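You operate a simulated robot arm through the tools that you are given. There is no shell and no other tool. Be economical: measure what you need, move in short steps, check, and stop when the job is done.

Carry out the task below with a simulated two-armed robot. There is one attempt and no reset: what you move stays moved.

TASK
Pick up the oil bottle with one hand, pass it to the other hand and put it on the low shelf of the tube stand. Put the blue case on the steel work table top. Put the sand jar labelled "L65" from the long beige table top on the blue-legged table top. Take the folded blue cloth on the long beige table top and put it away on the blue lab bench top. Put the glass disc from the optics bench top on the low shelf of the optics bench. Put the brown holder on the left end of the blue-legged table away on the low shelf of the blue lab bench. The order is free. Set down upright: oil bottle, sand jar.

It is judged by the outcome, as a careful person would: the job done as asked, and still so three seconds after it is handed in. It fails if anything else is knocked over, pushed out of place, dropped, spilled or broken. Flat cloth is picked up by pressing the open fingertips on it (5 to 10 N) and closing them slowly along it; thin cloth reads only 2 to 8 mm in the jaws.

THE ROBOT
Two 7-joint arms with two-finger parallel grippers on one trunk, on a base that drives. Base frame: it is fixed to the floor where the robot stands at the start and does not move with it; the origin is under the middle of the robot, x ahead of it, y to its left, z up; the surface under the hand at the start is at about z = 0.8. Units: m, degrees, N and s.
The left shoulder is at the start at [0.05, 0.209, 1.146], the right one opposite. With the tool pointing down near the work surface each hand reaches from about 0.24 to 0.9 m from the robot's upright axis, wherever it stands, measured 20 degrees to its own side. Places, roughly: blue case [-1, 1, 0.25]; blue lab bench top [-1.1, -0.2, 0.9]; blue-legged table top [0.7, 1.3, 0.8]; brown holder [0.5, 1.75, 0.75]; folded blue cloth (8x6x2 cm) [0.6, -1.1, 0.8]; glass disc (4x4x2 cm) [-1.1, 1.3, 0.8]; low shelf of the blue lab bench [-1.1, -0.2, 0.4]; low shelf of the optics bench [-1.1, 1.1, 0.3]; low shelf of the tube stand [-1.9, -0.4, 0.2]; oil bottle [0.75, 0, 0.75]; sand jar [0.5, -0.5, 0.75]; steel work table top [-1.3, -1.8, 0.8]. Payload 4.4 kg a hand.
The tool frame of a hand sits at the grasp point between the pads (the TCP): z along the fingers, y along the line on which they close. The tips reach 0.023 m beyond it. The gripper opens to 0.094 m. The fingers are 0.038 m wide and 0.01 m thick; the gripper's body (0.054 by 0.096 m) begins 0.039 m behind the TCP.
Orientation is told as [roll, pitch, yaw] about the base's x, y, z axes, in that order, counted from this pose: with the fingers straight down and closing along the base's y, the tool's x points along the base's -x, its y along +y and its z along -z.

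THE INTERFACE
- The arms move only by the tool step_arm. It takes "left_deltas", "right_deltas" or both (then of equal length, played together; a hand with none holds still); each is a list of rows, each a list of 6 numbers: the shift along the base's x, y, z in m, then the turn, a rotation vector about the base's x, y, z in degrees. In form: [[dx, dy, dz, wx, wy, wz], ...]. A call has 1 to 20 rows; each row shifts and turns the commanded pose from where the row before left it. "left_grip" and "right_grip" are, for a hand that has rows, the opening in per cent of the stroke, from 0 (shut) to 100 (fully open), set as the call begins (left out, the last holds). Each row takes 0.2 s and may step no farther than 0.05 m and 8.6 degrees from the row before; otherwise, or with a gripper value out of range, the whole call is refused. Where a pose cannot be reached the arm comes as near as it can. A force on the tool above 40 N (or 10 N above the force at the start of the call, whichever is more), or a blocked arm, ends the call early, and 0.2 s more pass. Each finger travels about 0.108 m/s and halts on what it meets, pressing with about 28 N; the grip force reading is that of the motor and also rises with nothing between the fingers. The clock runs only during rows and for 0.2 s after the last one: add rows that do not move to give the fingers time. It gives the time, the measured TCP pose, the force on the tool (base axes), the opening and the grip force at its end, in the units of the frame above (readings bear some noise), with the torque about the TCP (base axes, N m) and any sound that the robot's microphone picked up.
- Cameras (640 x 400 px; columns grow to the right, rows downward): "scene" is now at [0.1206, -0.0141, 1.2733]; the picture's right is [-0.24, -0.97, 0.00], its down [-0.90, 0.22, -0.36] and it looks along [0.35, -0.09, -0.93] (base axes); focal length 214 px, centre (320, 200). "left" rides on the left gripper at [0.086, -0.016, -0.074] in its tool frame; the picture's right is [0.18, 0.98, 0.00], its down [-0.58, 0.11, -0.81] and it looks along [-0.79, 0.15, 0.59] (tool axes); focal length 243 px, centre (320, 200). "right" rides on the right gripper at [0.086, 0.016, -0.074] in its tool frame; the picture's right is [-0.18, 0.98, 0.00], its down [-0.58, -0.11, -0.81] and it looks along [-0.79, -0.15, 0.59] (tool axes); focal length 243 px, centre (320, 200). There is no depth. A picture from a camera that has moved, and an enlarged one, comes with that camera's place and axes in the base frame and with its lens.
- snapshot(camera): a new picture of that camera. No time passes.
- slide_trunk(by): slides the trunk up (or, below 0, down) by that many m; the arms and the scene camera ride with it, the base frame stays. It gives what a move gives, with no picture.
- base_move(legs): drives the robot by 1 to 6 legs, each [ahead, left, turn to the left] in m, m and degrees, along the robot's own axes; the way and the turn of a leg run together, so that a leg with both is an arc; at most 1.5 m and 180 degrees a leg. The arms and the cameras ride along, it lands a little off, and it stops where it bumps. It gives what a move gives.
- head_to(pan, tilt): turns the head with the scene camera to pan (to the left, within 80 degrees either way) and tilt (down, from -29 to 69), counted from straight ahead of the robot. It gives what a move gives.
- inspect(camera, box): a new picture of the part [left, top, right, bottom] of that camera's present view, enlarged. No time passes.
- close_job(): hands the job in; it is judged then, once.

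Work in short steps. Places have to be worked out from the pictures, the camera data and where the tool is seen: move nearer, look again, correct. Check each grasp and each placing, and mend what went wrong. You have 196 turns and 172 pictures in all, those below and enlarged ones among them. Open the grippers and draw the arms clear of the work before you hand the job in, unless the task says otherwise.

The tools are called after "Emit:" as name(argument=value, ...) on one line, values as JSON. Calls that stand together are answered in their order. step_arm: Moves the arms, as the interface text tells. Its arguments: {"type":"object","properties":{"left_deltas":{"type":"array","items":{"type":"array","items":{"type":"number"}}},"left_grip":{"type":"number"},"right_deltas":{"type":"array","items":{"type":"array","items":{"type":"number"}}},"right_grip":{"type":"number"}},"required":[]} The other tools are called the same way: slide_trunk (by) slides the trunk up or down; base_move (legs) drives the base; head_to (pan, tilt) turns the head that bears the scene camera; snapshot (camera) takes a picture; inspect (camera, box) takes an enlarged picture of a part of a camera's view; close_job () hands the job in.

At the start:

```text
t: 0.0
left_tcp_pos: [0.5893, -0.0272, 1.1288]
left_orientation: [0.0, -0.1, -0.1]
left_wrist_force: [-1.2, 0.3, 0.2]
left_moment: [-0.02, -0.02, -0.01]
left_grip_width: 0.0939
left_grasp_force: 0.2
right_tcp_pos: [0.3848, -0.5068, 1.0904]
right_orientation: [0.0, 0.0, 0.1]
right_wrist_force: [0.0, 0.2, 0.5]
right_moment: [-0.01, -0.02, 0.01]
right_grip_width: 0.094
right_grasp_force: 0.1
trunk travel left (down, up): [-0.225, 0.338]
robot x, y, heading: [-0.0012, -0.0002, -0.1]
head pan, tilt: [-13.9, 68.8]
```

scene: 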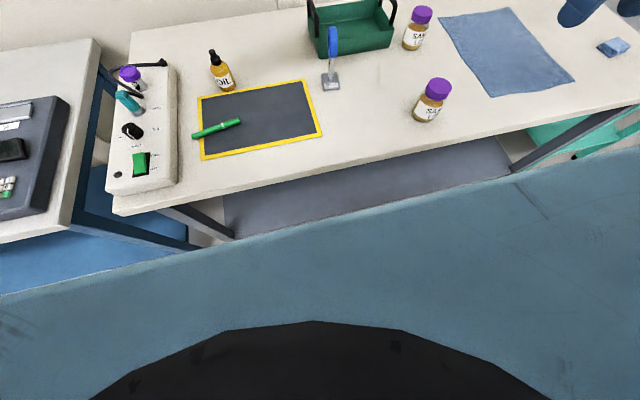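
right: 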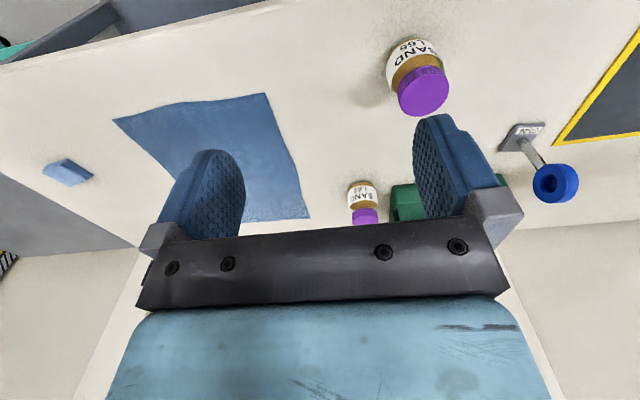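
left: 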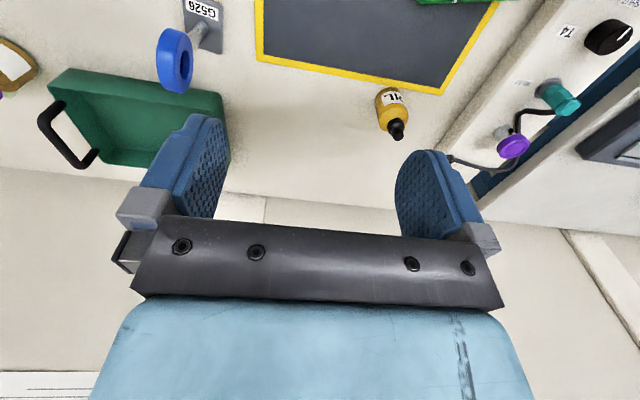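

I start by reading the labels on the two jars and looking more closely at the table.

Emit:
inspect(camera="scene", box=[380, 0, 480, 130])

Emit:
head_to(pan=0, tilt=40)

Emit:
snapshot(camera="scene")

```text
3.08 times, centred on (430, 65) of scene
camera zoom: at [0.1206, -0.0141, 1.2733], right [-0.24, -0.97, 0.0], down [-0.9, 0.22, -0.36], along [0.35, -0.09, -0.93], focal length 660 px, centre (-18, 615)
```

zoom: 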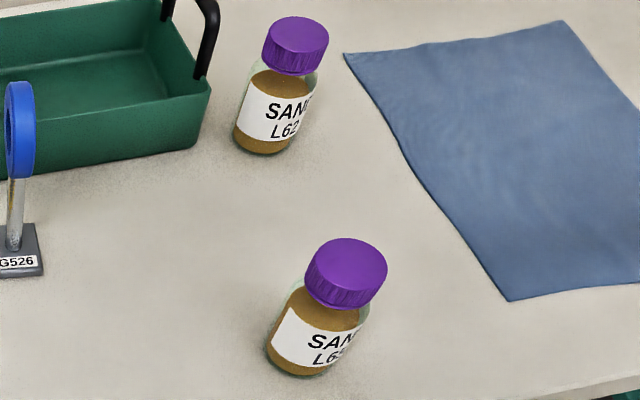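

```text
t: 0.9
left_tcp_pos: [0.5893, -0.0279, 1.1291]
left_orientation: [0.0, 0.1, -0.1]
left_wrist_force: [0.4, 1.0, 0.3]
left_moment: [0.01, 0.01, 0.01]
left_grip_width: 0.0941
left_grasp_force: 0.1
right_tcp_pos: [0.3851, -0.5079, 1.0906]
right_orientation: [0.0, 0.0, 0.0]
right_wrist_force: [0.5, 0.9, -0.4]
right_moment: [-0.02, 0.01, -0.06]
right_grip_width: 0.0937
right_grasp_force: 0.1
trunk travel left (down, up): [-0.225, 0.338]
robot x, y, heading: [0.0029, -0.0002, -0.2]
head pan, tilt: [0.0, 40.0]
```

```text
167 pictures are left
camera scene: at [0.1513, -0.0006, 1.3093], right [0.0, -1.0, 0.0], down [-0.64, 0.0, -0.77], along [0.77, 0.0, -0.64], focal length 214 px, centre (320, 200)
```

scene: 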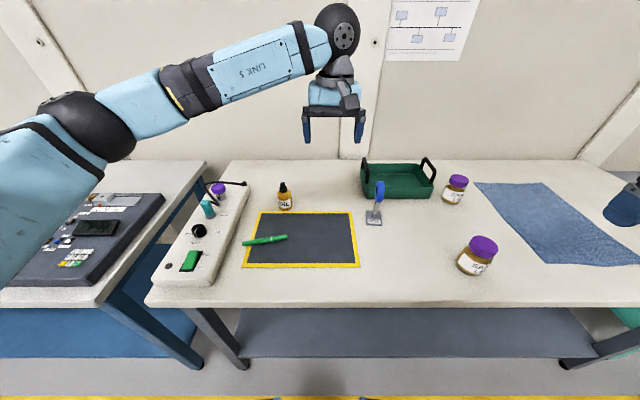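

The far jar reads L62 and the near one looks like L65. I look closer at the near label and survey left and right.

Emit:
inspect(camera="right", box=[330, 20, 490, 230])

Emit:
head_to(pan=75, tilt=30)

Emit:
snapshot(camera="scene")

Emit:
head_to(pan=-75, tilt=30)

Emit:
snapshot(camera="scene")

```text
1.90 times, centred on (410, 125) of right
camera zoom: at [0.2983, -0.4916, 1.1655], right [0.18, 0.98, 0.0], down [0.58, -0.11, 0.81], along [0.79, -0.15, -0.59], focal length 462 px, centre (149, 343)
```

zoom: 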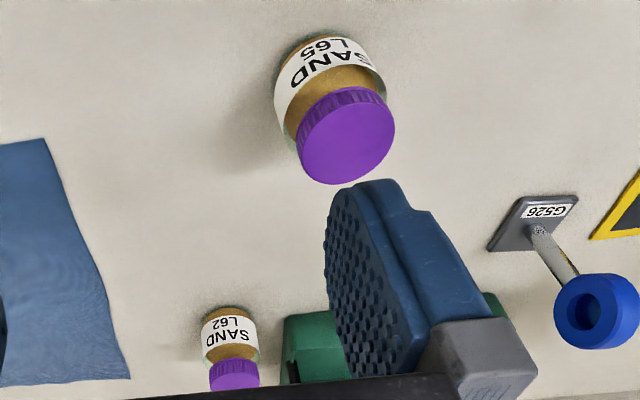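

```text
t: 2.4
left_tcp_pos: [0.5887, -0.026, 1.1287]
left_orientation: [0.0, 0.0, 0.0]
left_wrist_force: [0.3, 0.5, -0.3]
left_moment: [-0.02, 0.0, -0.01]
left_grip_width: 0.094
left_grasp_force: 0.0
right_tcp_pos: [0.385, -0.5069, 1.0908]
right_orientation: [0.0, 0.0, 0.0]
right_wrist_force: [0.2, 0.8, -0.2]
right_moment: [0.04, 0.01, 0.05]
right_grip_width: 0.0941
right_grasp_force: 0.0
trunk travel left (down, up): [-0.225, 0.338]
robot x, y, heading: [-0.0017, -0.0023, -0.3]
head pan, tilt: [75.0, 30.0]
```

```text
165 pictures are left
camera scene: at [0.0898, 0.0867, 1.3247], right [0.97, -0.26, 0.0], down [-0.13, -0.48, -0.87], along [0.22, 0.84, -0.5], focal length 214 px, centre (320, 200)
```

scene: 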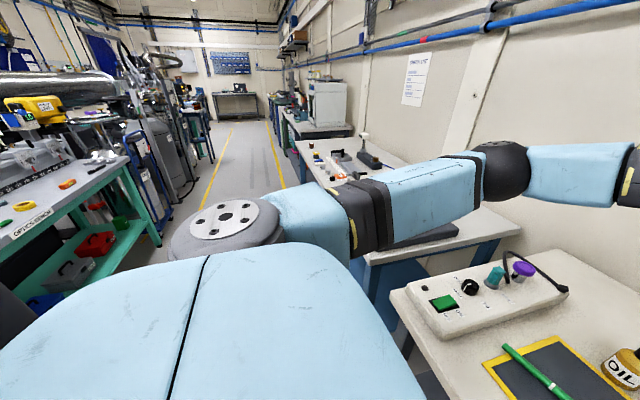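

```text
t: 4.8
left_tcp_pos: [0.5886, -0.0265, 1.1288]
left_orientation: [0.2, 0.0, 0.0]
left_wrist_force: [0.8, -0.5, 0.4]
left_moment: [0.01, 0.0, 0.0]
left_grip_width: 0.0941
left_grasp_force: 0.0
right_tcp_pos: [0.385, -0.5082, 1.0909]
right_orientation: [0.0, 0.0, 0.0]
right_wrist_force: [0.2, 0.5, -0.3]
right_moment: [-0.02, 0.01, 0.0]
right_grip_width: 0.0942
right_grasp_force: 0.0
trunk travel left (down, up): [-0.225, 0.338]
robot x, y, heading: [-0.0004, 0.0009, 0.1]
head pan, tilt: [-75.0, 30.0]
```

```text
164 pictures are left
camera scene: at [0.0898, -0.0879, 1.3247], right [-0.97, -0.26, 0.0], down [-0.13, 0.48, -0.87], along [0.22, -0.84, -0.5], focal length 214 px, centre (320, 200)
```

scene: 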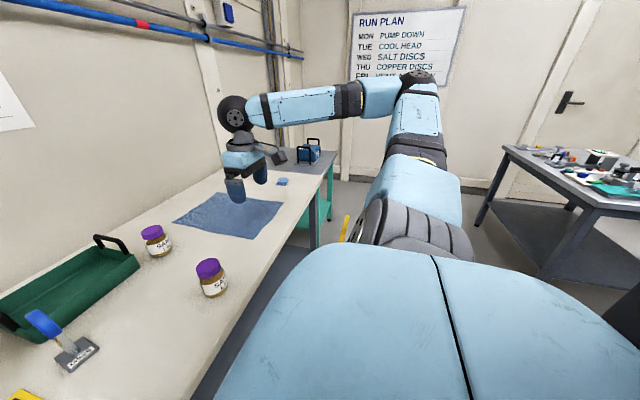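

L65 is the near jar, and the small blue block far right is the folded cloth. I shift the base right so the right hand reaches the cloth and the left hand the jar.

Emit:
base_move(legs=[[0, -0.62, 0]])

Emit:
head_to(pan=-15, tilt=55)

Emit:
snapshot(camera="scene")

Emit:
snapshot(camera="right")

Emit:
snapshot(camera="left")

```text
t: 10.6
left_tcp_pos: [0.5909, -0.6344, 1.1295]
left_orientation: [0.1, 0.0, 0.5]
left_wrist_force: [0.0, -0.3, -0.2]
left_moment: [0.0, 0.03, 0.01]
left_grip_width: 0.0938
left_grasp_force: 0.0
right_tcp_pos: [0.392, -1.1171, 1.092]
right_orientation: [0.0, -0.1, 0.4]
right_wrist_force: [0.0, 0.2, -0.2]
right_moment: [-0.02, 0.0, 0.01]
right_grip_width: 0.0937
right_grasp_force: 0.0
trunk travel left (down, up): [-0.225, 0.338]
robot x, y, heading: [0.0025, -0.6079, 0.5]
head pan, tilt: [-75.0, 30.0]
```

```text
t: 11.9
left_tcp_pos: [0.5914, -0.6351, 1.1297]
left_orientation: [0.0, 0.1, 0.5]
left_wrist_force: [-0.1, -0.3, -0.5]
left_moment: [0.01, 0.0, 0.0]
left_grip_width: 0.0941
left_grasp_force: 0.0
right_tcp_pos: [0.3921, -1.1178, 1.0918]
right_orientation: [0.0, 0.0, 0.3]
right_wrist_force: [0.0, -0.3, 0.0]
right_moment: [0.01, 0.0, 0.01]
right_grip_width: 0.0938
right_grasp_force: 0.0
trunk travel left (down, up): [-0.225, 0.338]
robot x, y, heading: [0.0022, -0.6106, 0.3]
head pan, tilt: [-15.0, 55.0]
```

```text
163 pictures are left
camera scene: at [0.1385, -0.6305, 1.2887], right [-0.25, -0.97, 0.0], down [-0.79, 0.21, -0.57], along [0.56, -0.14, -0.82], focal length 214 px, centre (320, 200)
```

scene: 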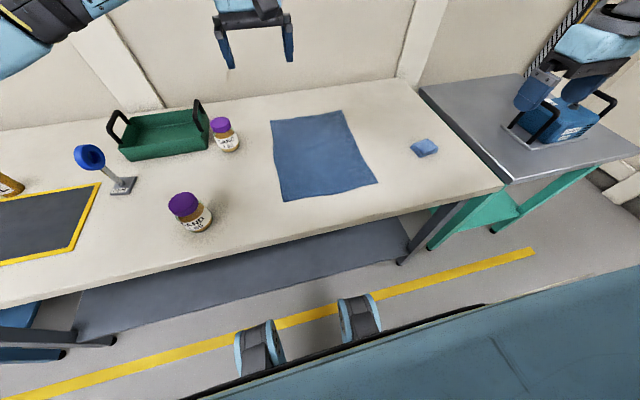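

```text
162 pictures are left
camera right: at [0.3044, -1.1014, 1.1655], right [0.18, 0.98, 0.0], down [0.58, -0.1, 0.81], along [0.79, -0.14, -0.59], focal length 243 px, centre (320, 200)
```

right: 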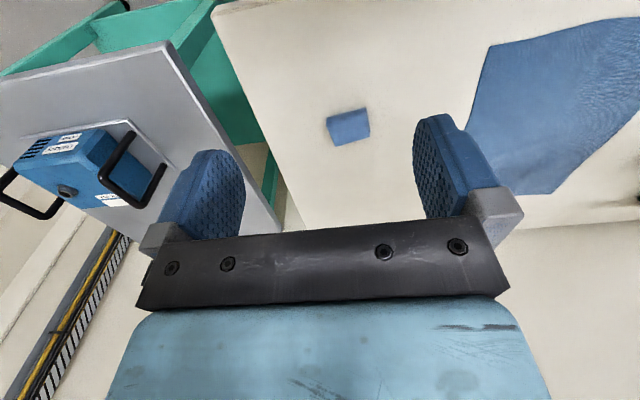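

```text
161 pictures are left
camera left: at [0.5044, -0.6511, 1.2039], right [-0.19, 0.98, 0.0], down [0.58, 0.11, 0.81], along [0.79, 0.15, -0.59], focal length 243 px, centre (320, 200)
```

left: 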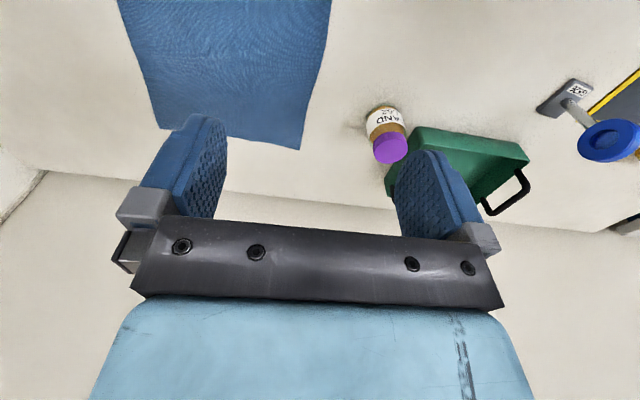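

Cloth is estimated at (0.587, -1.10, ~0.80) with its long side along y; the L65 jar is near (0.48, -0.395). I bring the right hand above the cloth with a 90° yaw (to close on the 6 cm side) and the left hand above the jar.

Emit:
step_arm(left_deltas=[[-0.018, 0.04, -0.003, 0, 0, 0], [-0.018, 0.04, -0.003, 0, 0, 0], [-0.018, 0.04, -0.003, 0, 0, 0], [-0.018, 0.04, -0.003, 0, 0, 0], [-0.018, 0.04, -0.003, 0, 0, 0], [-0.018, 0.04, -0.003, 0, 0, 0], [0, 0, -0.02, 0, 0, 0], [0, 0, -0.02, 0, 0, 0], [0, 0, -0.02, 0, 0, 0], [0, 0, 0, 0, 0, 0], [0, 0, 0, 0, 0, 0]], right_deltas=[[0.0177, 0.0016, -0.0127, 0, 0, 8.15], [0.0177, 0.0016, -0.0127, 0, 0, 8.15], [0.0177, 0.0016, -0.0127, 0, 0, 8.15], [0.0177, 0.0016, -0.0127, 0, 0, 8.15], [0.0177, 0.0016, -0.0127, 0, 0, 8.15], [0.0177, 0.0016, -0.0127, 0, 0, 8.15], [0.0177, 0.0016, -0.0127, 0, 0, 8.15], [0.0177, 0.0016, -0.0127, 0, 0, 8.15], [0.0177, 0.0016, -0.0127, 0, 0, 8.15], [0.0177, 0.0016, -0.0127, 0, 0, 8.15], [0.0177, 0.0016, -0.0127, 0, 0, 8.15]])

Emit:
snapshot(camera="right")

Emit:
snapshot(camera="left")

Emit:
snapshot(camera="scene")

```text
t: 14.3
left_tcp_pos: [0.4854, -0.3945, 1.0515]
left_orientation: [-0.1, 0.2, 0.5]
left_wrist_force: [0.0, 0.7, -0.3]
left_moment: [0.01, 0.01, -0.04]
left_grip_width: 0.0939
left_grasp_force: 0.1
right_tcp_pos: [0.5882, -1.1011, 0.9512]
right_orientation: [0.0, 0.0, 90.2]
right_wrist_force: [0.5, 0.0, -0.9]
right_moment: [0.0, -0.04, -0.01]
right_grip_width: 0.0941
right_grasp_force: 0.3
trunk travel left (down, up): [-0.225, 0.338]
robot x, y, heading: [0.0009, -0.6118, 0.2]
head pan, tilt: [-15.0, 55.0]
```

```text
160 pictures are left
camera right: at [0.5715, -1.1858, 1.0262], right [-0.98, 0.18, 0.0], down [0.11, 0.58, 0.81], along [0.15, 0.79, -0.59], focal length 243 px, centre (320, 200)
```

right: 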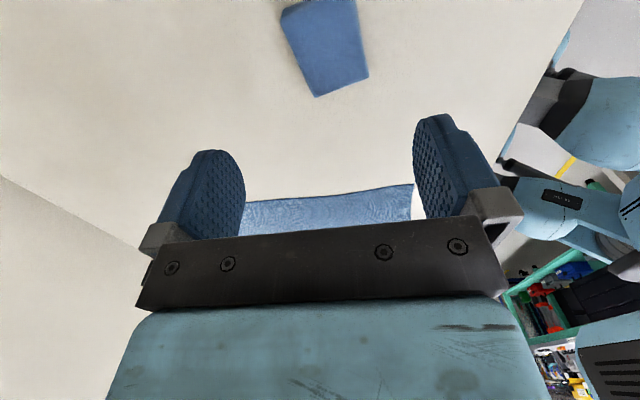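

```text
159 pictures are left
camera left: at [0.3971, -0.411, 1.1259], right [-0.19, 0.98, 0.0], down [0.58, 0.11, 0.81], along [0.79, 0.15, -0.59], focal length 243 px, centre (320, 200)
```

left: 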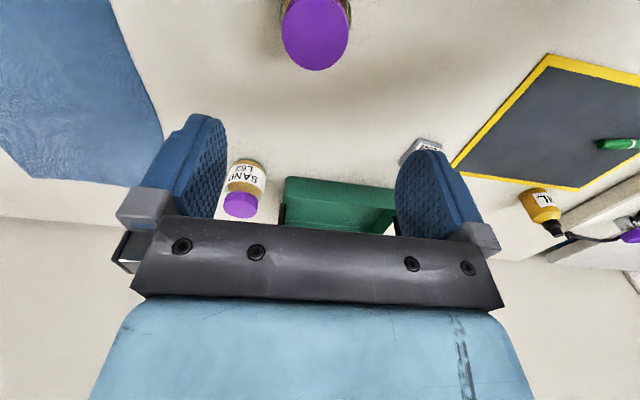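

```text
158 pictures are left
camera scene: at [0.1393, -0.6303, 1.2886], right [-0.25, -0.97, 0.0], down [-0.79, 0.21, -0.57], along [0.55, -0.14, -0.82], focal length 214 px, centre (320, 200)
```

scene: 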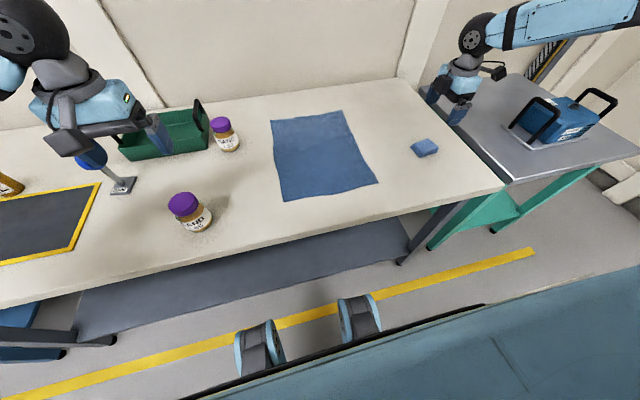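

Cloth center refined to (0.581, -1.098) turned about 11°, jar cap at (0.482, -0.398). I lower both hands, the left around the jar, the right to just over the cloth.

Emit:
step_arm(left_deltas=[[-0.0035, -0.0035, -0.0245, 0, 0, 0], [0, 0, -0.0245, 0, 0, 0], [0, 0, -0.0245, 0, 0, 0], [0, 0, -0.0245, 0, 0, 0], [0, 0, -0.0245, 0, 0, 0], [0, 0, -0.0245, 0, 0, 0], [0, 0, -0.0245, 0, 0, 0], [0, 0, -0.0245, 0, 0, 0]], right_deltas=[[-0.007, 0.0025, -0.0155, 0, 0, 1.375], [0, 0, -0.0155, 0, 0, 1.375], [0, 0, -0.0155, 0, 0, 1.375], [0, 0, -0.0155, 0, 0, 1.375], [0, 0, -0.0155, 0, 0, 1.375], [0, 0, -0.0155, 0, 0, 1.375], [0, 0, -0.0155, 0, 0, 1.375], [0, 0, -0.0155, 0, 0, 1.375]])

Emit:
snapshot(camera="right")

Emit:
snapshot(camera="left")

Emit:
snapshot(camera="scene")

```text
t: 16.1
left_tcp_pos: [0.4791, -0.3978, 0.8559]
left_orientation: [0.0, -0.2, 0.6]
left_wrist_force: [1.9, 1.6, 3.7]
left_moment: [0.06, 0.09, -0.07]
left_grip_width: 0.0942
left_grasp_force: 0.1
right_tcp_pos: [0.5783, -1.0995, 0.8275]
right_orientation: [-0.1, 0.0, 101.2]
right_wrist_force: [0.1, 0.2, 1.0]
right_moment: [0.01, -0.02, 0.03]
right_grip_width: 0.094
right_grasp_force: 0.1
trunk travel left (down, up): [-0.225, 0.338]
robot x, y, heading: [0.0035, -0.6125, 0.5]
head pan, tilt: [-15.0, 55.0]
```

```text
157 pictures are left
camera right: at [0.5786, -1.1852, 0.9026], right [-1.0, -0.01, 0.0], down [-0.01, 0.59, 0.81], along [-0.01, 0.81, -0.59], focal length 243 px, centre (320, 200)
```

right: 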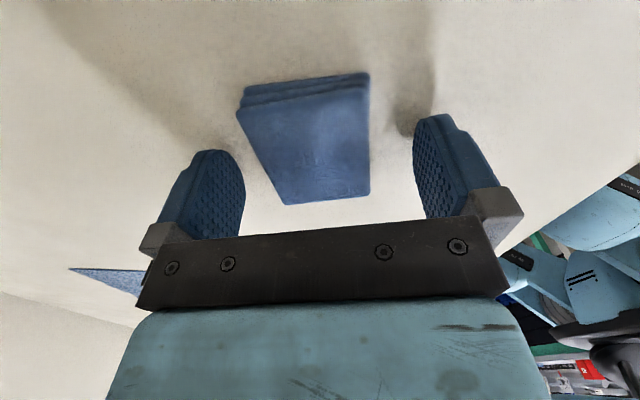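

```text
156 pictures are left
camera left: at [0.3912, -0.415, 0.9308], right [-0.19, 0.98, 0.0], down [0.58, 0.11, 0.81], along [0.79, 0.15, -0.59], focal length 243 px, centre (320, 200)
```

left: 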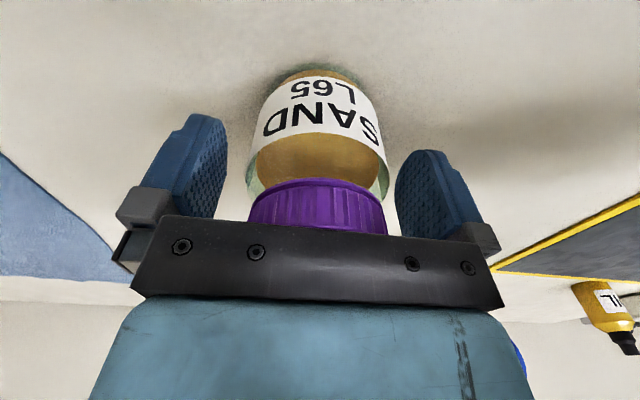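

```text
155 pictures are left
camera scene: at [0.1379, -0.6305, 1.289], right [-0.25, -0.97, 0.0], down [-0.79, 0.21, -0.57], along [0.56, -0.14, -0.82], focal length 214 px, centre (320, 200)
```

scene: 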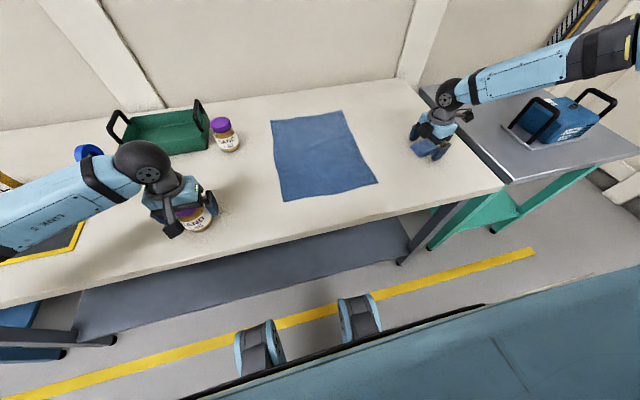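

The jar is centred (light palm contact, so I raise 6 mm first) and I close on it. The right hand goes down slowly to put the tips near the table.

Emit:
step_arm(left_deltas=[[0, 0, 0.006, 0, 0, 0], [0, 0, 0, 0, 0, 0], [0, 0, 0, 0, 0, 0]], right_deltas=[[0, 0, -0.005, 0, 0, 0], [0, 0, -0.005, 0, 0, 0], [0, 0, -0.005, 0, 0, 0]])

Emit:
step_arm(left_deltas=[[0, 0, 0, 0, 0, 0], [0, 0, 0, 0, 0, 0], [0, 0, 0, 0, 0, 0], [0, 0, 0, 0, 0, 0]], left_grip=0)

Emit:
snapshot(camera="right")

```text
t: 16.8
left_tcp_pos: [0.4777, -0.3985, 0.862]
left_orientation: [-0.1, -0.2, 0.4]
left_wrist_force: [0.1, 0.2, 0.2]
left_moment: [0.03, -0.01, 0.01]
left_grip_width: 0.094
left_grasp_force: 0.0
right_tcp_pos: [0.5794, -1.097, 0.8244]
right_orientation: [-0.5, 0.2, 101.2]
right_wrist_force: [-12.3, 0.6, 25.5]
right_moment: [0.23, 1.67, 0.22]
right_grip_width: 0.0937
right_grasp_force: 0.1
trunk travel left (down, up): [-0.225, 0.338]
robot x, y, heading: [0.0022, -0.6127, 0.5]
head pan, tilt: [-15.0, 55.0]
stopped in row 3 (right hand): the force on the tool passed its limit at 46 N (the readings are from after the stop); the commanded pose is now the measured one
```

```text
t: 17.9
left_tcp_pos: [0.4759, -0.3978, 0.8628]
left_orientation: [-0.1, -0.2, 0.4]
left_wrist_force: [0.8, -0.2, 3.6]
left_moment: [0.22, 0.03, 0.0]
left_grip_width: 0.0652
left_grasp_force: 28.4
right_tcp_pos: [0.5788, -1.0979, 0.8233]
right_orientation: [-0.6, 0.1, 101.0]
right_wrist_force: [-11.4, 1.7, 24.0]
right_moment: [0.19, 1.63, 0.11]
right_grip_width: 0.094
right_grasp_force: 0.2
trunk travel left (down, up): [-0.225, 0.338]
robot x, y, heading: [0.0002, -0.6101, 0.1]
head pan, tilt: [-15.0, 55.0]
stopped in row 4 (right hand): the force on the tool passed its limit at 40 N (the readings are from after the stop); the commanded pose is now the measured one
```

```text
154 pictures are left
camera right: at [0.5788, -1.1849, 0.8979], right [-1.0, -0.01, -0.01], down [-0.01, 0.59, 0.81], along [0.0, 0.81, -0.59], focal length 243 px, centre (320, 200)
```

right: 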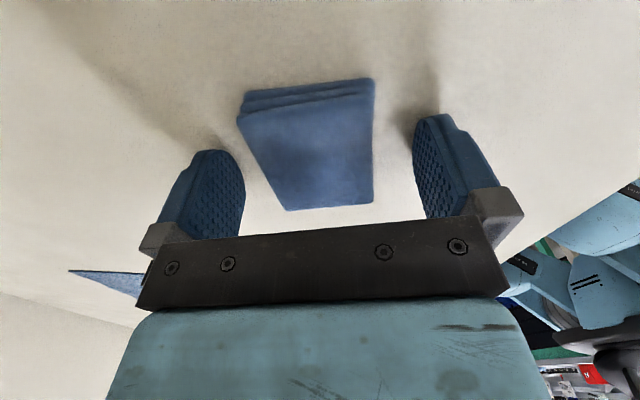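

The right fingertips touched the table (top at about z 0.80); the jar is held at 0.065 m. I raise the right hand 3 mm and close on the cloth.

Emit:
step_arm(right_deltas=[[0, 0, 0.004, 0, 0, 0], [0, 0, 0, 0, 0, 0]])

Emit:
step_arm(right_deltas=[[0, 0, 0, 0, 0, 0], [0, 0, 0, 0, 0, 0], [0, 0, 0, 0, 0, 0], [0, 0, 0, 0, 0, 0]], right_grip=0)

Emit:
snapshot(camera="right")

```text
t: 18.5
left_tcp_pos: [0.4772, -0.3977, 0.8622]
left_orientation: [0.0, -0.1, 0.5]
left_wrist_force: [-4.2, 3.8, 15.6]
left_moment: [0.2, -0.04, 0.04]
left_grip_width: 0.065
left_grasp_force: 27.5
right_tcp_pos: [0.5812, -1.0993, 0.8244]
right_orientation: [-0.6, 0.2, 101.2]
right_wrist_force: [0.0, 0.4, 0.3]
right_moment: [-0.03, 0.03, 0.03]
right_grip_width: 0.0939
right_grasp_force: 0.1
trunk travel left (down, up): [-0.225, 0.338]
robot x, y, heading: [0.0058, -0.6121, 0.4]
head pan, tilt: [-15.0, 55.0]
```

```text
t: 19.5
left_tcp_pos: [0.4773, -0.3984, 0.8615]
left_orientation: [-0.1, -0.2, 0.3]
left_wrist_force: [-0.9, 3.0, 16.6]
left_moment: [0.17, -0.37, -0.02]
left_grip_width: 0.0654
left_grasp_force: 28.0
right_tcp_pos: [0.581, -1.0989, 0.8245]
right_orientation: [-0.4, 0.1, 101.1]
right_wrist_force: [0.7, -0.7, -0.2]
right_moment: [0.02, 0.0, -0.03]
right_grip_width: 0.0543
right_grasp_force: 28.6
trunk travel left (down, up): [-0.225, 0.338]
robot x, y, heading: [0.0012, -0.6104, 0.3]
head pan, tilt: [-15.0, 55.0]
```

```text
153 pictures are left
camera right: at [0.5804, -1.1871, 0.8988], right [-1.0, -0.01, -0.01], down [-0.01, 0.59, 0.81], along [0.0, 0.81, -0.59], focal length 243 px, centre (320, 200)
```

right: 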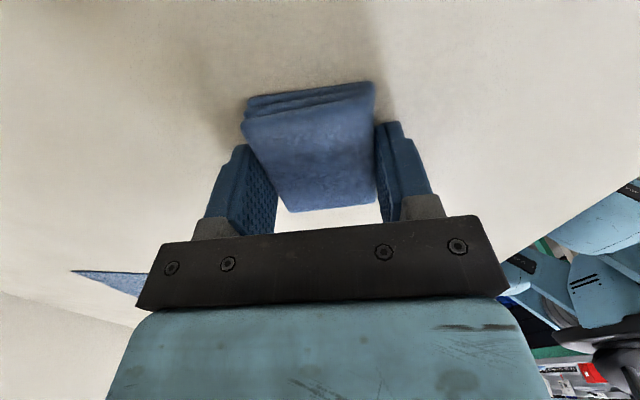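

Both are gripped (cloth at 0.054 m). I lift both hands straight up 0.2 m.

Emit:
step_arm(left_deltas=[[0, 0, 0.01, 0, 0, 0], [0, 0, 0.02, 0, 0, 0], [0, 0, 0.03, 0, 0, 0], [0, 0, 0.03, 0, 0, 0], [0, 0, 0.03, 0, 0, 0], [0, 0, 0.03, 0, 0, 0], [0, 0, 0.03, 0, 0, 0], [0, 0, 0.02, 0, 0, 0]], right_deltas=[[0, 0, 0.01, 0, 0, 0], [0, 0, 0.02, 0, 0, 0], [0, 0, 0.03, 0, 0, 0], [0, 0, 0.03, 0, 0, 0], [0, 0, 0.03, 0, 0, 0], [0, 0, 0.03, 0, 0, 0], [0, 0, 0.03, 0, 0, 0], [0, 0, 0.03, 0, 0, 0]])

Emit:
snapshot(camera="scene")

Emit:
snapshot(camera="right")

```text
t: 21.3
left_tcp_pos: [0.4791, -0.3983, 1.0618]
left_orientation: [0.0, 0.0, 0.5]
left_wrist_force: [-0.1, 0.6, -2.3]
left_moment: [0.0, 0.0, 0.0]
left_grip_width: 0.0651
left_grasp_force: 27.9
right_tcp_pos: [0.5795, -1.0977, 1.0335]
right_orientation: [-0.4, 0.1, 101.2]
right_wrist_force: [-0.1, -0.1, 0.6]
right_moment: [0.03, -0.01, 0.0]
right_grip_width: 0.0539
right_grasp_force: 28.1
trunk travel left (down, up): [-0.225, 0.338]
robot x, y, heading: [0.0019, -0.6172, 0.0]
head pan, tilt: [-15.0, 55.0]
```

```text
152 pictures are left
camera scene: at [0.138, -0.6304, 1.2887], right [-0.25, -0.97, 0.0], down [-0.79, 0.21, -0.57], along [0.56, -0.14, -0.82], focal length 214 px, centre (320, 200)
```

scene: 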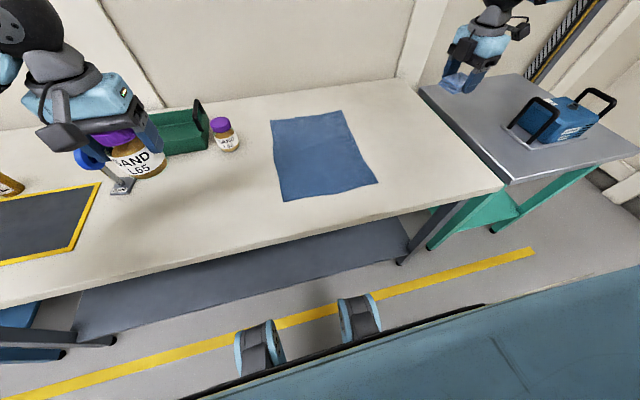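

```text
151 pictures are left
camera right: at [0.5793, -1.1865, 1.1083], right [-1.0, -0.01, -0.01], down [-0.01, 0.59, 0.81], along [0.0, 0.81, -0.59], focal length 243 px, centre (320, 200)
```

right: 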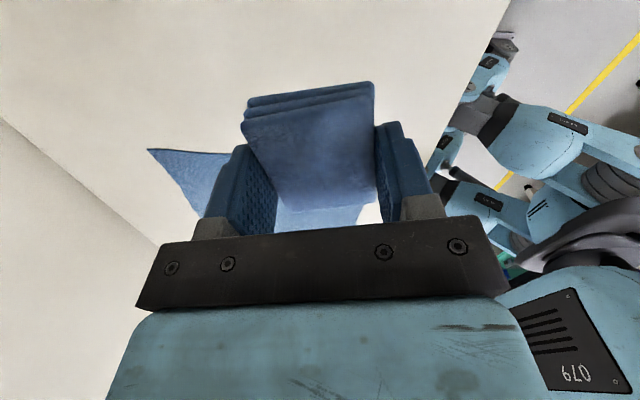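

Both held. I raise the trunk 0.1 m for clearance and drive left towards the blue-legged table, then look.

Emit:
slide_trunk(by=0.1)

Emit:
base_move(legs=[[-0.05, 1.4, 0]])

Emit:
head_to(pan=25, tilt=45)

Emit:
snapshot(camera="scene")

```text
t: 22.7
left_tcp_pos: [0.4802, -0.3988, 1.1593]
left_orientation: [0.1, 0.1, 0.4]
left_wrist_force: [0.5, -0.1, -3.0]
left_moment: [0.0, 0.01, 0.01]
left_grip_width: 0.0652
left_grasp_force: 28.2
right_tcp_pos: [0.5805, -1.0983, 1.1329]
right_orientation: [-0.3, 0.0, 101.1]
right_wrist_force: [-0.3, 0.1, 0.5]
right_moment: [0.02, 0.01, 0.02]
right_grip_width: 0.0538
right_grasp_force: 28.2
trunk travel left (down, up): [-0.325, 0.238]
robot x, y, heading: [0.0023, -0.6128, 0.6]
head pan, tilt: [-15.0, 55.0]
```

```text
t: 35.2
left_tcp_pos: [0.4271, 1.004, 1.1594]
left_orientation: [0.0, 0.1, -0.1]
left_wrist_force: [1.2, 1.0, -3.3]
left_moment: [-0.02, 0.01, -0.03]
left_grip_width: 0.0648
left_grasp_force: 28.2
right_tcp_pos: [0.5225, 0.3028, 1.1346]
right_orientation: [-0.2, 0.1, 100.8]
right_wrist_force: [-0.3, -0.6, -0.8]
right_moment: [-0.01, -0.04, 0.04]
right_grip_width: 0.054
right_grasp_force: 28.0
trunk travel left (down, up): [-0.325, 0.238]
robot x, y, heading: [-0.0518, 0.795, -0.3]
head pan, tilt: [-15.0, 55.0]
```

```text
t: 36.2
left_tcp_pos: [0.4274, 1.0037, 1.1607]
left_orientation: [0.0, 0.1, -0.2]
left_wrist_force: [0.7, 0.1, -3.6]
left_moment: [-0.01, 0.0, 0.03]
left_grip_width: 0.0651
left_grasp_force: 27.7
right_tcp_pos: [0.5227, 0.3033, 1.1334]
right_orientation: [-0.2, 0.1, 100.6]
right_wrist_force: [0.1, -0.5, -0.2]
right_moment: [0.0, 0.03, 0.01]
right_grip_width: 0.0539
right_grasp_force: 27.8
trunk travel left (down, up): [-0.325, 0.238]
robot x, y, heading: [-0.0545, 0.7924, -0.1]
head pan, tilt: [25.0, 45.0]
```

```text
150 pictures are left
camera scene: at [0.0888, 0.828, 1.402], right [0.42, -0.91, 0.0], down [-0.64, -0.3, -0.71], along [0.64, 0.3, -0.71], focal length 214 px, centre (320, 200)
```

scene: 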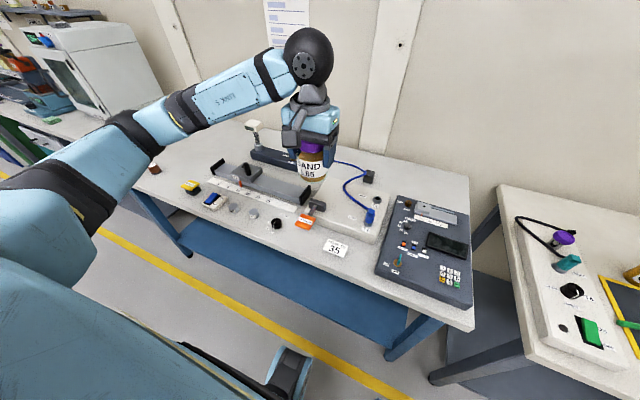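

I need to find clear space on this table and the brown holder; I enlarge.

Emit:
inspect(camera="scene", box=[120, 90, 480, 315])

```text
1.78 times, centred on (300, 202) of scene
camera zoom: at [0.0888, 0.828, 1.402], right [0.42, -0.91, 0.0], down [-0.64, -0.3, -0.71], along [0.64, 0.3, -0.71], focal length 381 px, centre (356, 196)
```

zoom: 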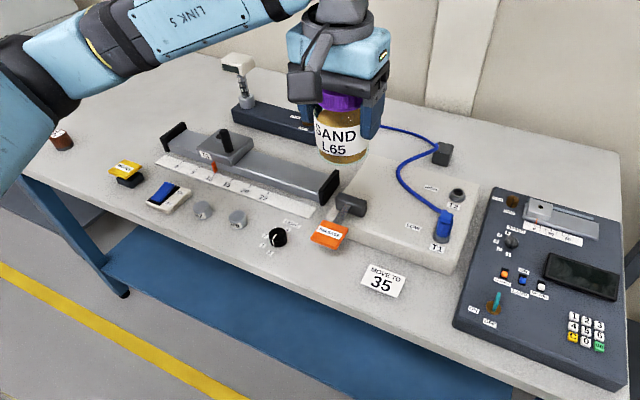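

Free space at the left end is around (0.65, 1.72); the brown holder is near (0.48, 1.82). I drive 0.5 m further left and look again.

Emit:
base_move(legs=[[0, 0.5, 0]])

Emit:
head_to(pan=35, tilt=50)

Emit:
snapshot(camera="scene")

Emit:
snapshot(camera="left")

```text
t: 41.1
left_tcp_pos: [0.4286, 1.5001, 1.1603]
left_orientation: [0.0, 0.2, -0.2]
left_wrist_force: [0.4, -0.4, -3.2]
left_moment: [0.04, 0.0, 0.02]
left_grip_width: 0.065
left_grasp_force: 28.5
right_tcp_pos: [0.5225, 0.7988, 1.133]
right_orientation: [-0.3, 0.0, 100.5]
right_wrist_force: [0.4, 0.0, -0.8]
right_moment: [0.04, 0.0, -0.01]
right_grip_width: 0.0539
right_grasp_force: 28.4
trunk travel left (down, up): [-0.325, 0.238]
robot x, y, heading: [-0.0478, 1.2885, -0.4]
head pan, tilt: [25.0, 45.0]
```

```text
t: 41.8
left_tcp_pos: [0.4295, 1.5005, 1.1612]
left_orientation: [0.1, 0.0, -0.2]
left_wrist_force: [-0.8, 0.0, -3.2]
left_moment: [-0.02, 0.0, -0.01]
left_grip_width: 0.0651
left_grasp_force: 28.3
right_tcp_pos: [0.5218, 0.7989, 1.1334]
right_orientation: [-0.4, 0.1, 100.4]
right_wrist_force: [0.4, 0.5, -0.6]
right_moment: [0.0, -0.03, -0.03]
right_grip_width: 0.054
right_grasp_force: 27.8
trunk travel left (down, up): [-0.325, 0.238]
robot x, y, heading: [-0.0516, 1.2936, -0.2]
head pan, tilt: [35.0, 50.0]
```

```text
148 pictures are left
camera scene: at [0.0797, 1.335, 1.3952], right [0.57, -0.82, 0.0], down [-0.63, -0.44, -0.64], along [0.53, 0.37, -0.77], focal length 214 px, centre (320, 200)
```

scene: 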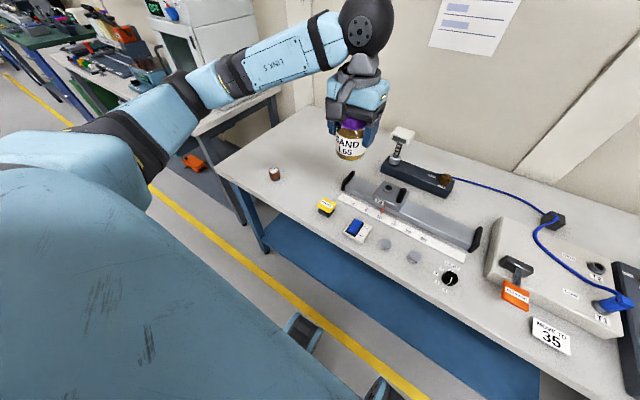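

```text
147 pictures are left
camera left: at [0.3417, 1.4843, 1.2355], right [-0.18, 0.98, 0.0], down [0.58, 0.11, 0.81], along [0.79, 0.15, -0.59], focal length 243 px, centre (320, 200)
```

left: 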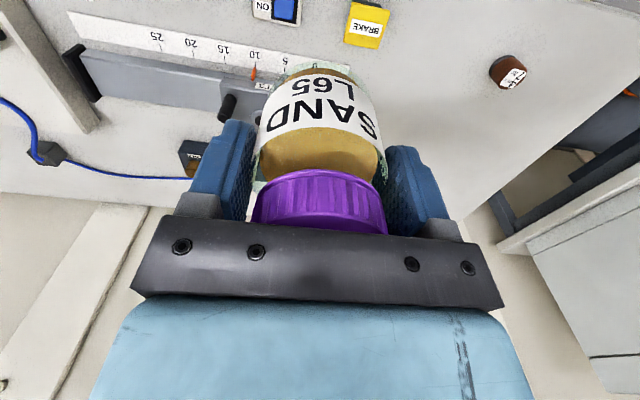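

Holder sits at about (0.484, 1.831); the spot (0.64, 1.72) is clear. I move the left hand with the jar over it.

Emit:
step_arm(left_deltas=[[0.0263, 0.0275, -0.01, 0, 0, 0], [0.0263, 0.0275, -0.01, 0, 0, 0], [0.0263, 0.0275, -0.02, 0, 0, 0], [0.0263, 0.0275, -0.02, 0, 0, 0], [0.0263, 0.0275, -0.02, 0, 0, 0], [0.0263, 0.0275, -0.02, 0, 0, 0], [0.0263, 0.0275, -0.025, 0, 0, 0], [0.0263, 0.0275, -0.03, 0, 0, 0], [0, 0, -0.04, 0, 0, 0], [0, 0, -0.04, 0, 0, 0], [0, 0, -0.02, 0, 0, 0]])

Emit:
snapshot(camera="scene")

Emit:
snapshot(camera="left")

```text
t: 44.2
left_tcp_pos: [0.6401, 1.7212, 0.9034]
left_orientation: [0.0, 0.2, -0.2]
left_wrist_force: [0.1, 0.3, -4.2]
left_moment: [0.01, 0.01, -0.01]
left_grip_width: 0.0652
left_grasp_force: 27.7
right_tcp_pos: [0.5232, 0.7998, 1.1322]
right_orientation: [-0.3, 0.0, 100.4]
right_wrist_force: [-0.6, 0.6, 0.5]
right_moment: [0.02, 0.05, -0.02]
right_grip_width: 0.0537
right_grasp_force: 28.0
trunk travel left (down, up): [-0.325, 0.238]
robot x, y, heading: [-0.0494, 1.2918, -0.2]
head pan, tilt: [35.0, 50.0]
```

```text
146 pictures are left
camera scene: at [0.08, 1.3353, 1.3951], right [0.57, -0.82, 0.0], down [-0.63, -0.44, -0.64], along [0.53, 0.37, -0.77], focal length 214 px, centre (320, 200)
```

scene: 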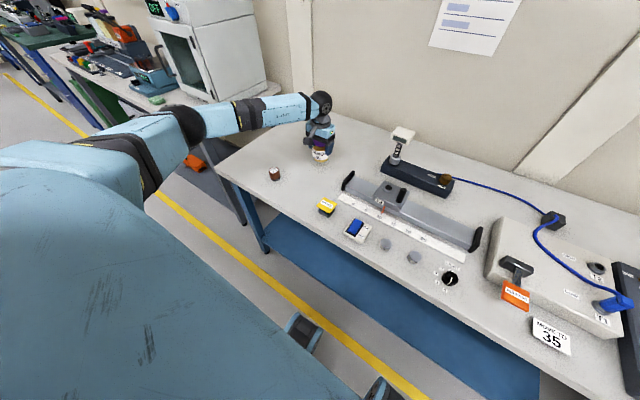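

```text
145 pictures are left
camera left: at [0.5524, 1.7061, 0.9791], right [-0.18, 0.98, 0.0], down [0.58, 0.11, 0.81], along [0.79, 0.15, -0.59], focal length 243 px, centre (320, 200)
```

left: 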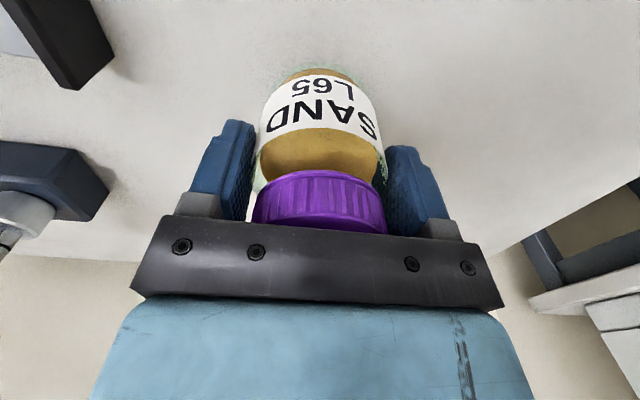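

Clear around the jar. I lower to near contact, then in small steps watching the force.

Emit:
step_arm(left_deltas=[[0, 0, -0.015, 0, 0, 0], [0, 0, -0.012, 0, 0, 0], [0, 0, -0.006, 0, 0, 0], [0, 0, -0.003, 0, 0, 0], [0, 0, -0.002, 0, 0, 0]])

Emit:
step_arm(left_deltas=[[0, 0, -0.003, 0, 0, 0], [0, 0, 0, 0, 0, 0]])

```text
t: 45.4
left_tcp_pos: [0.6381, 1.7198, 0.8674]
left_orientation: [0.0, 0.1, -0.3]
left_wrist_force: [-0.2, -0.2, -4.0]
left_moment: [-0.02, 0.01, 0.02]
left_grip_width: 0.065
left_grasp_force: 28.6
right_tcp_pos: [0.5229, 0.7993, 1.1336]
right_orientation: [-0.3, 0.1, 100.6]
right_wrist_force: [0.5, -0.2, 0.1]
right_moment: [-0.06, -0.01, -0.01]
right_grip_width: 0.054
right_grasp_force: 28.3
trunk travel left (down, up): [-0.325, 0.238]
robot x, y, heading: [-0.0505, 1.2924, -0.1]
head pan, tilt: [35.0, 50.0]
```

```text
t: 46.0
left_tcp_pos: [0.6386, 1.7203, 0.8653]
left_orientation: [0.0, 0.1, -0.2]
left_wrist_force: [0.7, 0.5, -3.3]
left_moment: [-0.02, 0.0, -0.02]
left_grip_width: 0.0649
left_grasp_force: 28.3
right_tcp_pos: [0.5227, 0.7987, 1.1332]
right_orientation: [-0.3, 0.1, 100.5]
right_wrist_force: [-0.1, 0.6, 0.4]
right_moment: [0.03, 0.01, 0.01]
right_grip_width: 0.0537
right_grasp_force: 28.1
trunk travel left (down, up): [-0.325, 0.238]
robot x, y, heading: [-0.0488, 1.2933, 0.1]
head pan, tilt: [35.0, 50.0]
```

No contact yet; further small steps.

Emit:
step_arm(left_deltas=[[0, 0, -0.002, 0, 0, 0], [0, 0, -0.002, 0, 0, 0], [0, 0, 0, 0, 0, 0]])

Emit:
step_arm(left_deltas=[[0, 0, -0.002, 0, 0, 0], [0, 0, 0, 0, 0, 0]])

```text
t: 46.8
left_tcp_pos: [0.6391, 1.7195, 0.8609]
left_orientation: [0.0, -0.1, -0.1]
left_wrist_force: [1.6, 0.9, 4.6]
left_moment: [0.05, -0.29, 0.01]
left_grip_width: 0.0651
left_grasp_force: 28.3
right_tcp_pos: [0.5222, 0.7992, 1.1341]
right_orientation: [-0.4, 0.1, 100.6]
right_wrist_force: [0.5, -0.6, -0.4]
right_moment: [0.02, 0.0, -0.01]
right_grip_width: 0.054
right_grasp_force: 27.8
trunk travel left (down, up): [-0.325, 0.238]
robot x, y, heading: [-0.0518, 1.2899, -0.4]
head pan, tilt: [35.0, 50.0]
```

```text
t: 47.4
left_tcp_pos: [0.6393, 1.719, 0.8621]
left_orientation: [0.0, -0.3, -0.1]
left_wrist_force: [4.0, 4.1, 15.6]
left_moment: [0.03, 0.02, -0.02]
left_grip_width: 0.0652
left_grasp_force: 27.9
right_tcp_pos: [0.522, 0.7986, 1.1344]
right_orientation: [-0.3, 0.1, 100.6]
right_wrist_force: [-0.6, -0.2, 0.5]
right_moment: [0.0, -0.03, 0.0]
right_grip_width: 0.0538
right_grasp_force: 28.5
trunk travel left (down, up): [-0.325, 0.238]
robot x, y, heading: [-0.05, 1.2937, -0.4]
head pan, tilt: [35.0, 50.0]
```

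Jar is resting on the table (15 N upward). I open and retreat straight up.

Emit:
step_arm(left_deltas=[[0, 0, 0.001, 0, 0, 0], [0, 0, 0, 0, 0, 0], [0, 0, 0.01, 0, 0, 0], [0, 0, 0.03, 0, 0, 0], [0, 0, 0.04, 0, 0, 0], [0, 0, 0.04, 0, 0, 0], [0, 0, 0.04, 0, 0, 0]], left_grip=100)

Emit:
snapshot(camera="scene")

Emit:
snapshot(camera="left")

```text
t: 49.0
left_tcp_pos: [0.6405, 1.7204, 1.0204]
left_orientation: [0.0, 0.1, -0.2]
left_wrist_force: [-0.2, 0.6, -0.7]
left_moment: [0.03, -0.02, 0.0]
left_grip_width: 0.0942
left_grasp_force: 0.1
right_tcp_pos: [0.5213, 0.7993, 1.1336]
right_orientation: [-0.4, 0.1, 100.5]
right_wrist_force: [-0.7, 0.2, -1.2]
right_moment: [-0.04, -0.04, 0.02]
right_grip_width: 0.0537
right_grasp_force: 27.2
trunk travel left (down, up): [-0.325, 0.238]
robot x, y, heading: [-0.0472, 1.2926, -0.0]
head pan, tilt: [35.0, 50.0]
```

```text
144 pictures are left
camera scene: at [0.0788, 1.3343, 1.3952], right [0.57, -0.82, 0.0], down [-0.63, -0.44, -0.64], along [0.53, 0.37, -0.77], focal length 214 px, centre (320, 200)
```

scene: 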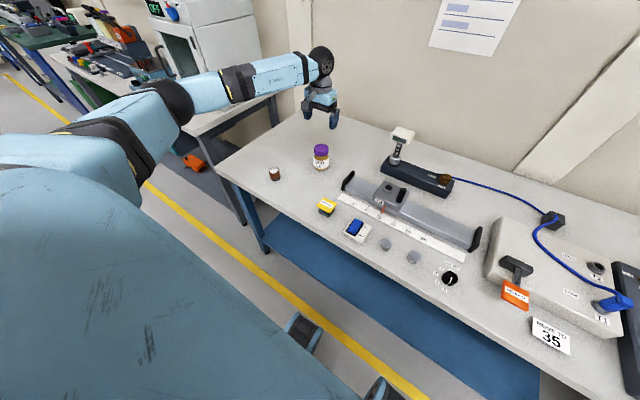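

```text
143 pictures are left
camera left: at [0.552, 1.7054, 1.0958], right [-0.18, 0.98, 0.0], down [0.58, 0.11, 0.81], along [0.79, 0.15, -0.59], focal length 243 px, centre (320, 200)
```

left: 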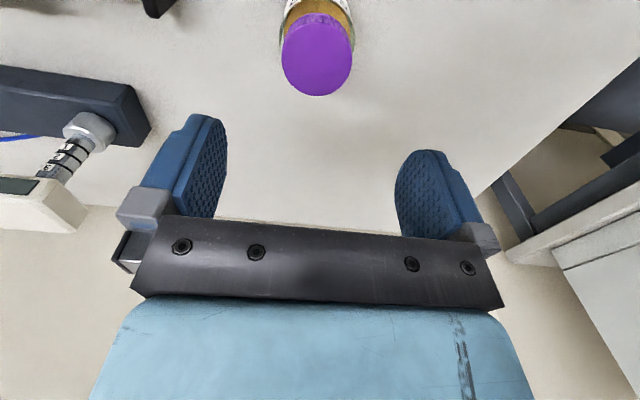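

Jar stands upright. Next I move the left hand above the brown holder.

Emit:
step_arm(left_deltas=[[-0.026, 0.0185, 0, 0, 0, 0], [-0.026, 0.0185, 0, 0, 0, 0], [-0.026, 0.0185, 0, 0, 0, 0], [-0.026, 0.0185, 0, 0, 0, 0], [-0.026, 0.0185, -0.02, 0, 0, 0], [-0.026, 0.0185, -0.02, 0, 0, 0], [0, 0, -0.02, 0, 0, 0], [0, 0, 0, 0, 0, 0]])

Emit:
snapshot(camera="left")

Emit:
inspect(camera="scene", box=[230, 130, 350, 205])

```text
t: 50.8
left_tcp_pos: [0.483, 1.8297, 0.9605]
left_orientation: [-0.1, 0.1, -0.2]
left_wrist_force: [-0.3, 0.0, -0.3]
left_moment: [0.0, -0.01, 0.0]
left_grip_width: 0.0939
left_grasp_force: 0.0
right_tcp_pos: [0.5221, 0.7989, 1.133]
right_orientation: [-0.4, 0.1, 100.5]
right_wrist_force: [-0.4, -0.7, -0.1]
right_moment: [-0.02, 0.0, -0.02]
right_grip_width: 0.0536
right_grasp_force: 27.3
trunk travel left (down, up): [-0.325, 0.238]
robot x, y, heading: [-0.0463, 1.2927, 0.1]
head pan, tilt: [35.0, 50.0]
```

```text
142 pictures are left
camera left: at [0.3954, 1.8146, 1.0353], right [-0.18, 0.98, 0.0], down [0.58, 0.11, 0.81], along [0.79, 0.15, -0.59], focal length 243 px, centre (320, 200)
```

left: 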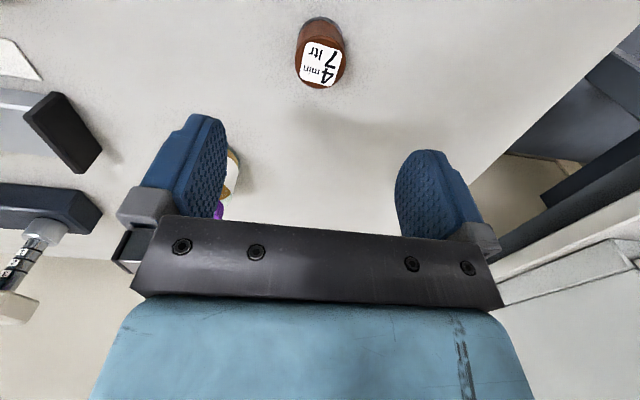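

```text
5.33 times, centred on (290, 168) of scene
camera zoom: at [0.0787, 1.3349, 1.3953], right [0.57, -0.82, 0.0], down [-0.63, -0.44, -0.64], along [0.53, 0.37, -0.77], focal length 1144 px, centre (480, 373)
```

zoom: 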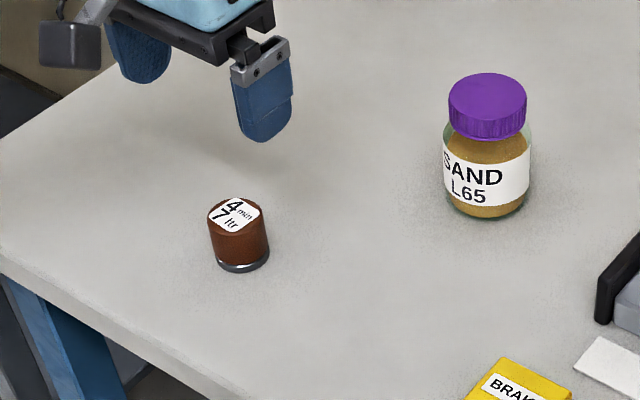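

The holder is a ~4 cm cylinder at (0.484, 1.831). I tilt the hand 30° forward (helps later under the low shelf), then descend astride it.

Emit:
step_arm(left_deltas=[[0, 0, 0, 0, -7.5, 0], [0, 0, 0, 0, -7.5, 0], [0, 0, 0, 0, -7.5, 0], [0, 0, 0, 0, -7.5, 0], [0, 0, -0.02, 0, 0, 0], [0, 0, -0.02, 0, 0, 0], [0, 0, -0.02, 0, 0, 0], [0, 0, -0.02, 0, 0, 0], [0, 0, -0.02, 0, 0, 0]])

Emit:
snapshot(camera="left")

Emit:
inspect(camera="scene", box=[230, 130, 350, 205])

```text
t: 52.8
left_tcp_pos: [0.4841, 1.8307, 0.8589]
left_orientation: [0.2, -29.9, -0.3]
left_wrist_force: [-0.5, -0.1, -0.3]
left_moment: [0.0, -0.05, -0.01]
left_grip_width: 0.0942
left_grasp_force: 0.0
right_tcp_pos: [0.5229, 0.7979, 1.1331]
right_orientation: [-0.3, 0.1, 100.6]
right_wrist_force: [0.6, 0.5, 1.0]
right_moment: [-0.02, 0.02, 0.0]
right_grip_width: 0.054
right_grasp_force: 28.0
trunk travel left (down, up): [-0.325, 0.238]
robot x, y, heading: [-0.0528, 1.2933, -0.3]
head pan, tilt: [35.0, 50.0]
```

```text
140 pictures are left
camera left: at [0.3706, 1.8141, 0.8807], right [-0.16, 0.98, -0.09], down [0.1, 0.11, 0.99], along [0.98, 0.15, -0.12], focal length 243 px, centre (320, 200)
```

left: 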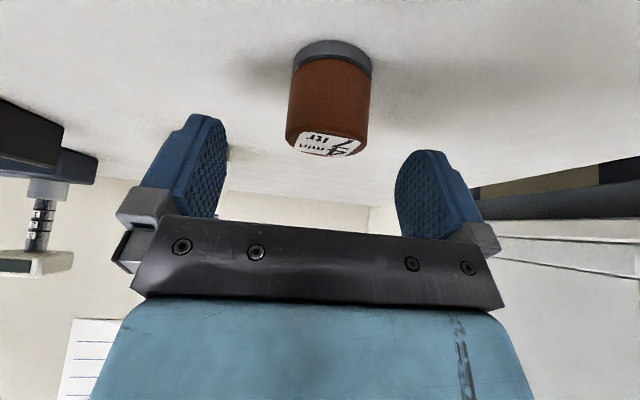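

```text
5.33 times, centred on (290, 168) of scene
camera zoom: at [0.0796, 1.3352, 1.3952], right [0.57, -0.82, 0.0], down [-0.63, -0.44, -0.64], along [0.53, 0.37, -0.77], focal length 1144 px, centre (480, 373)
```

zoom: 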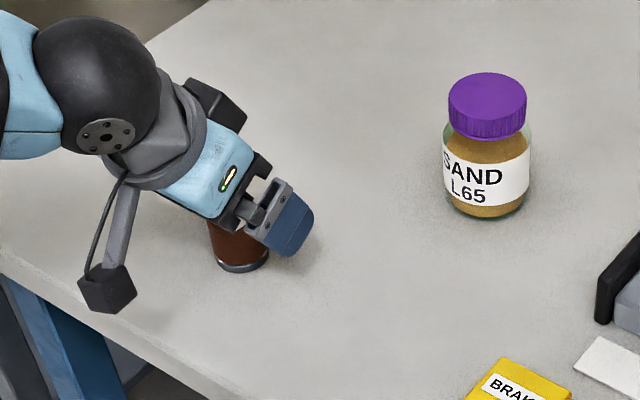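

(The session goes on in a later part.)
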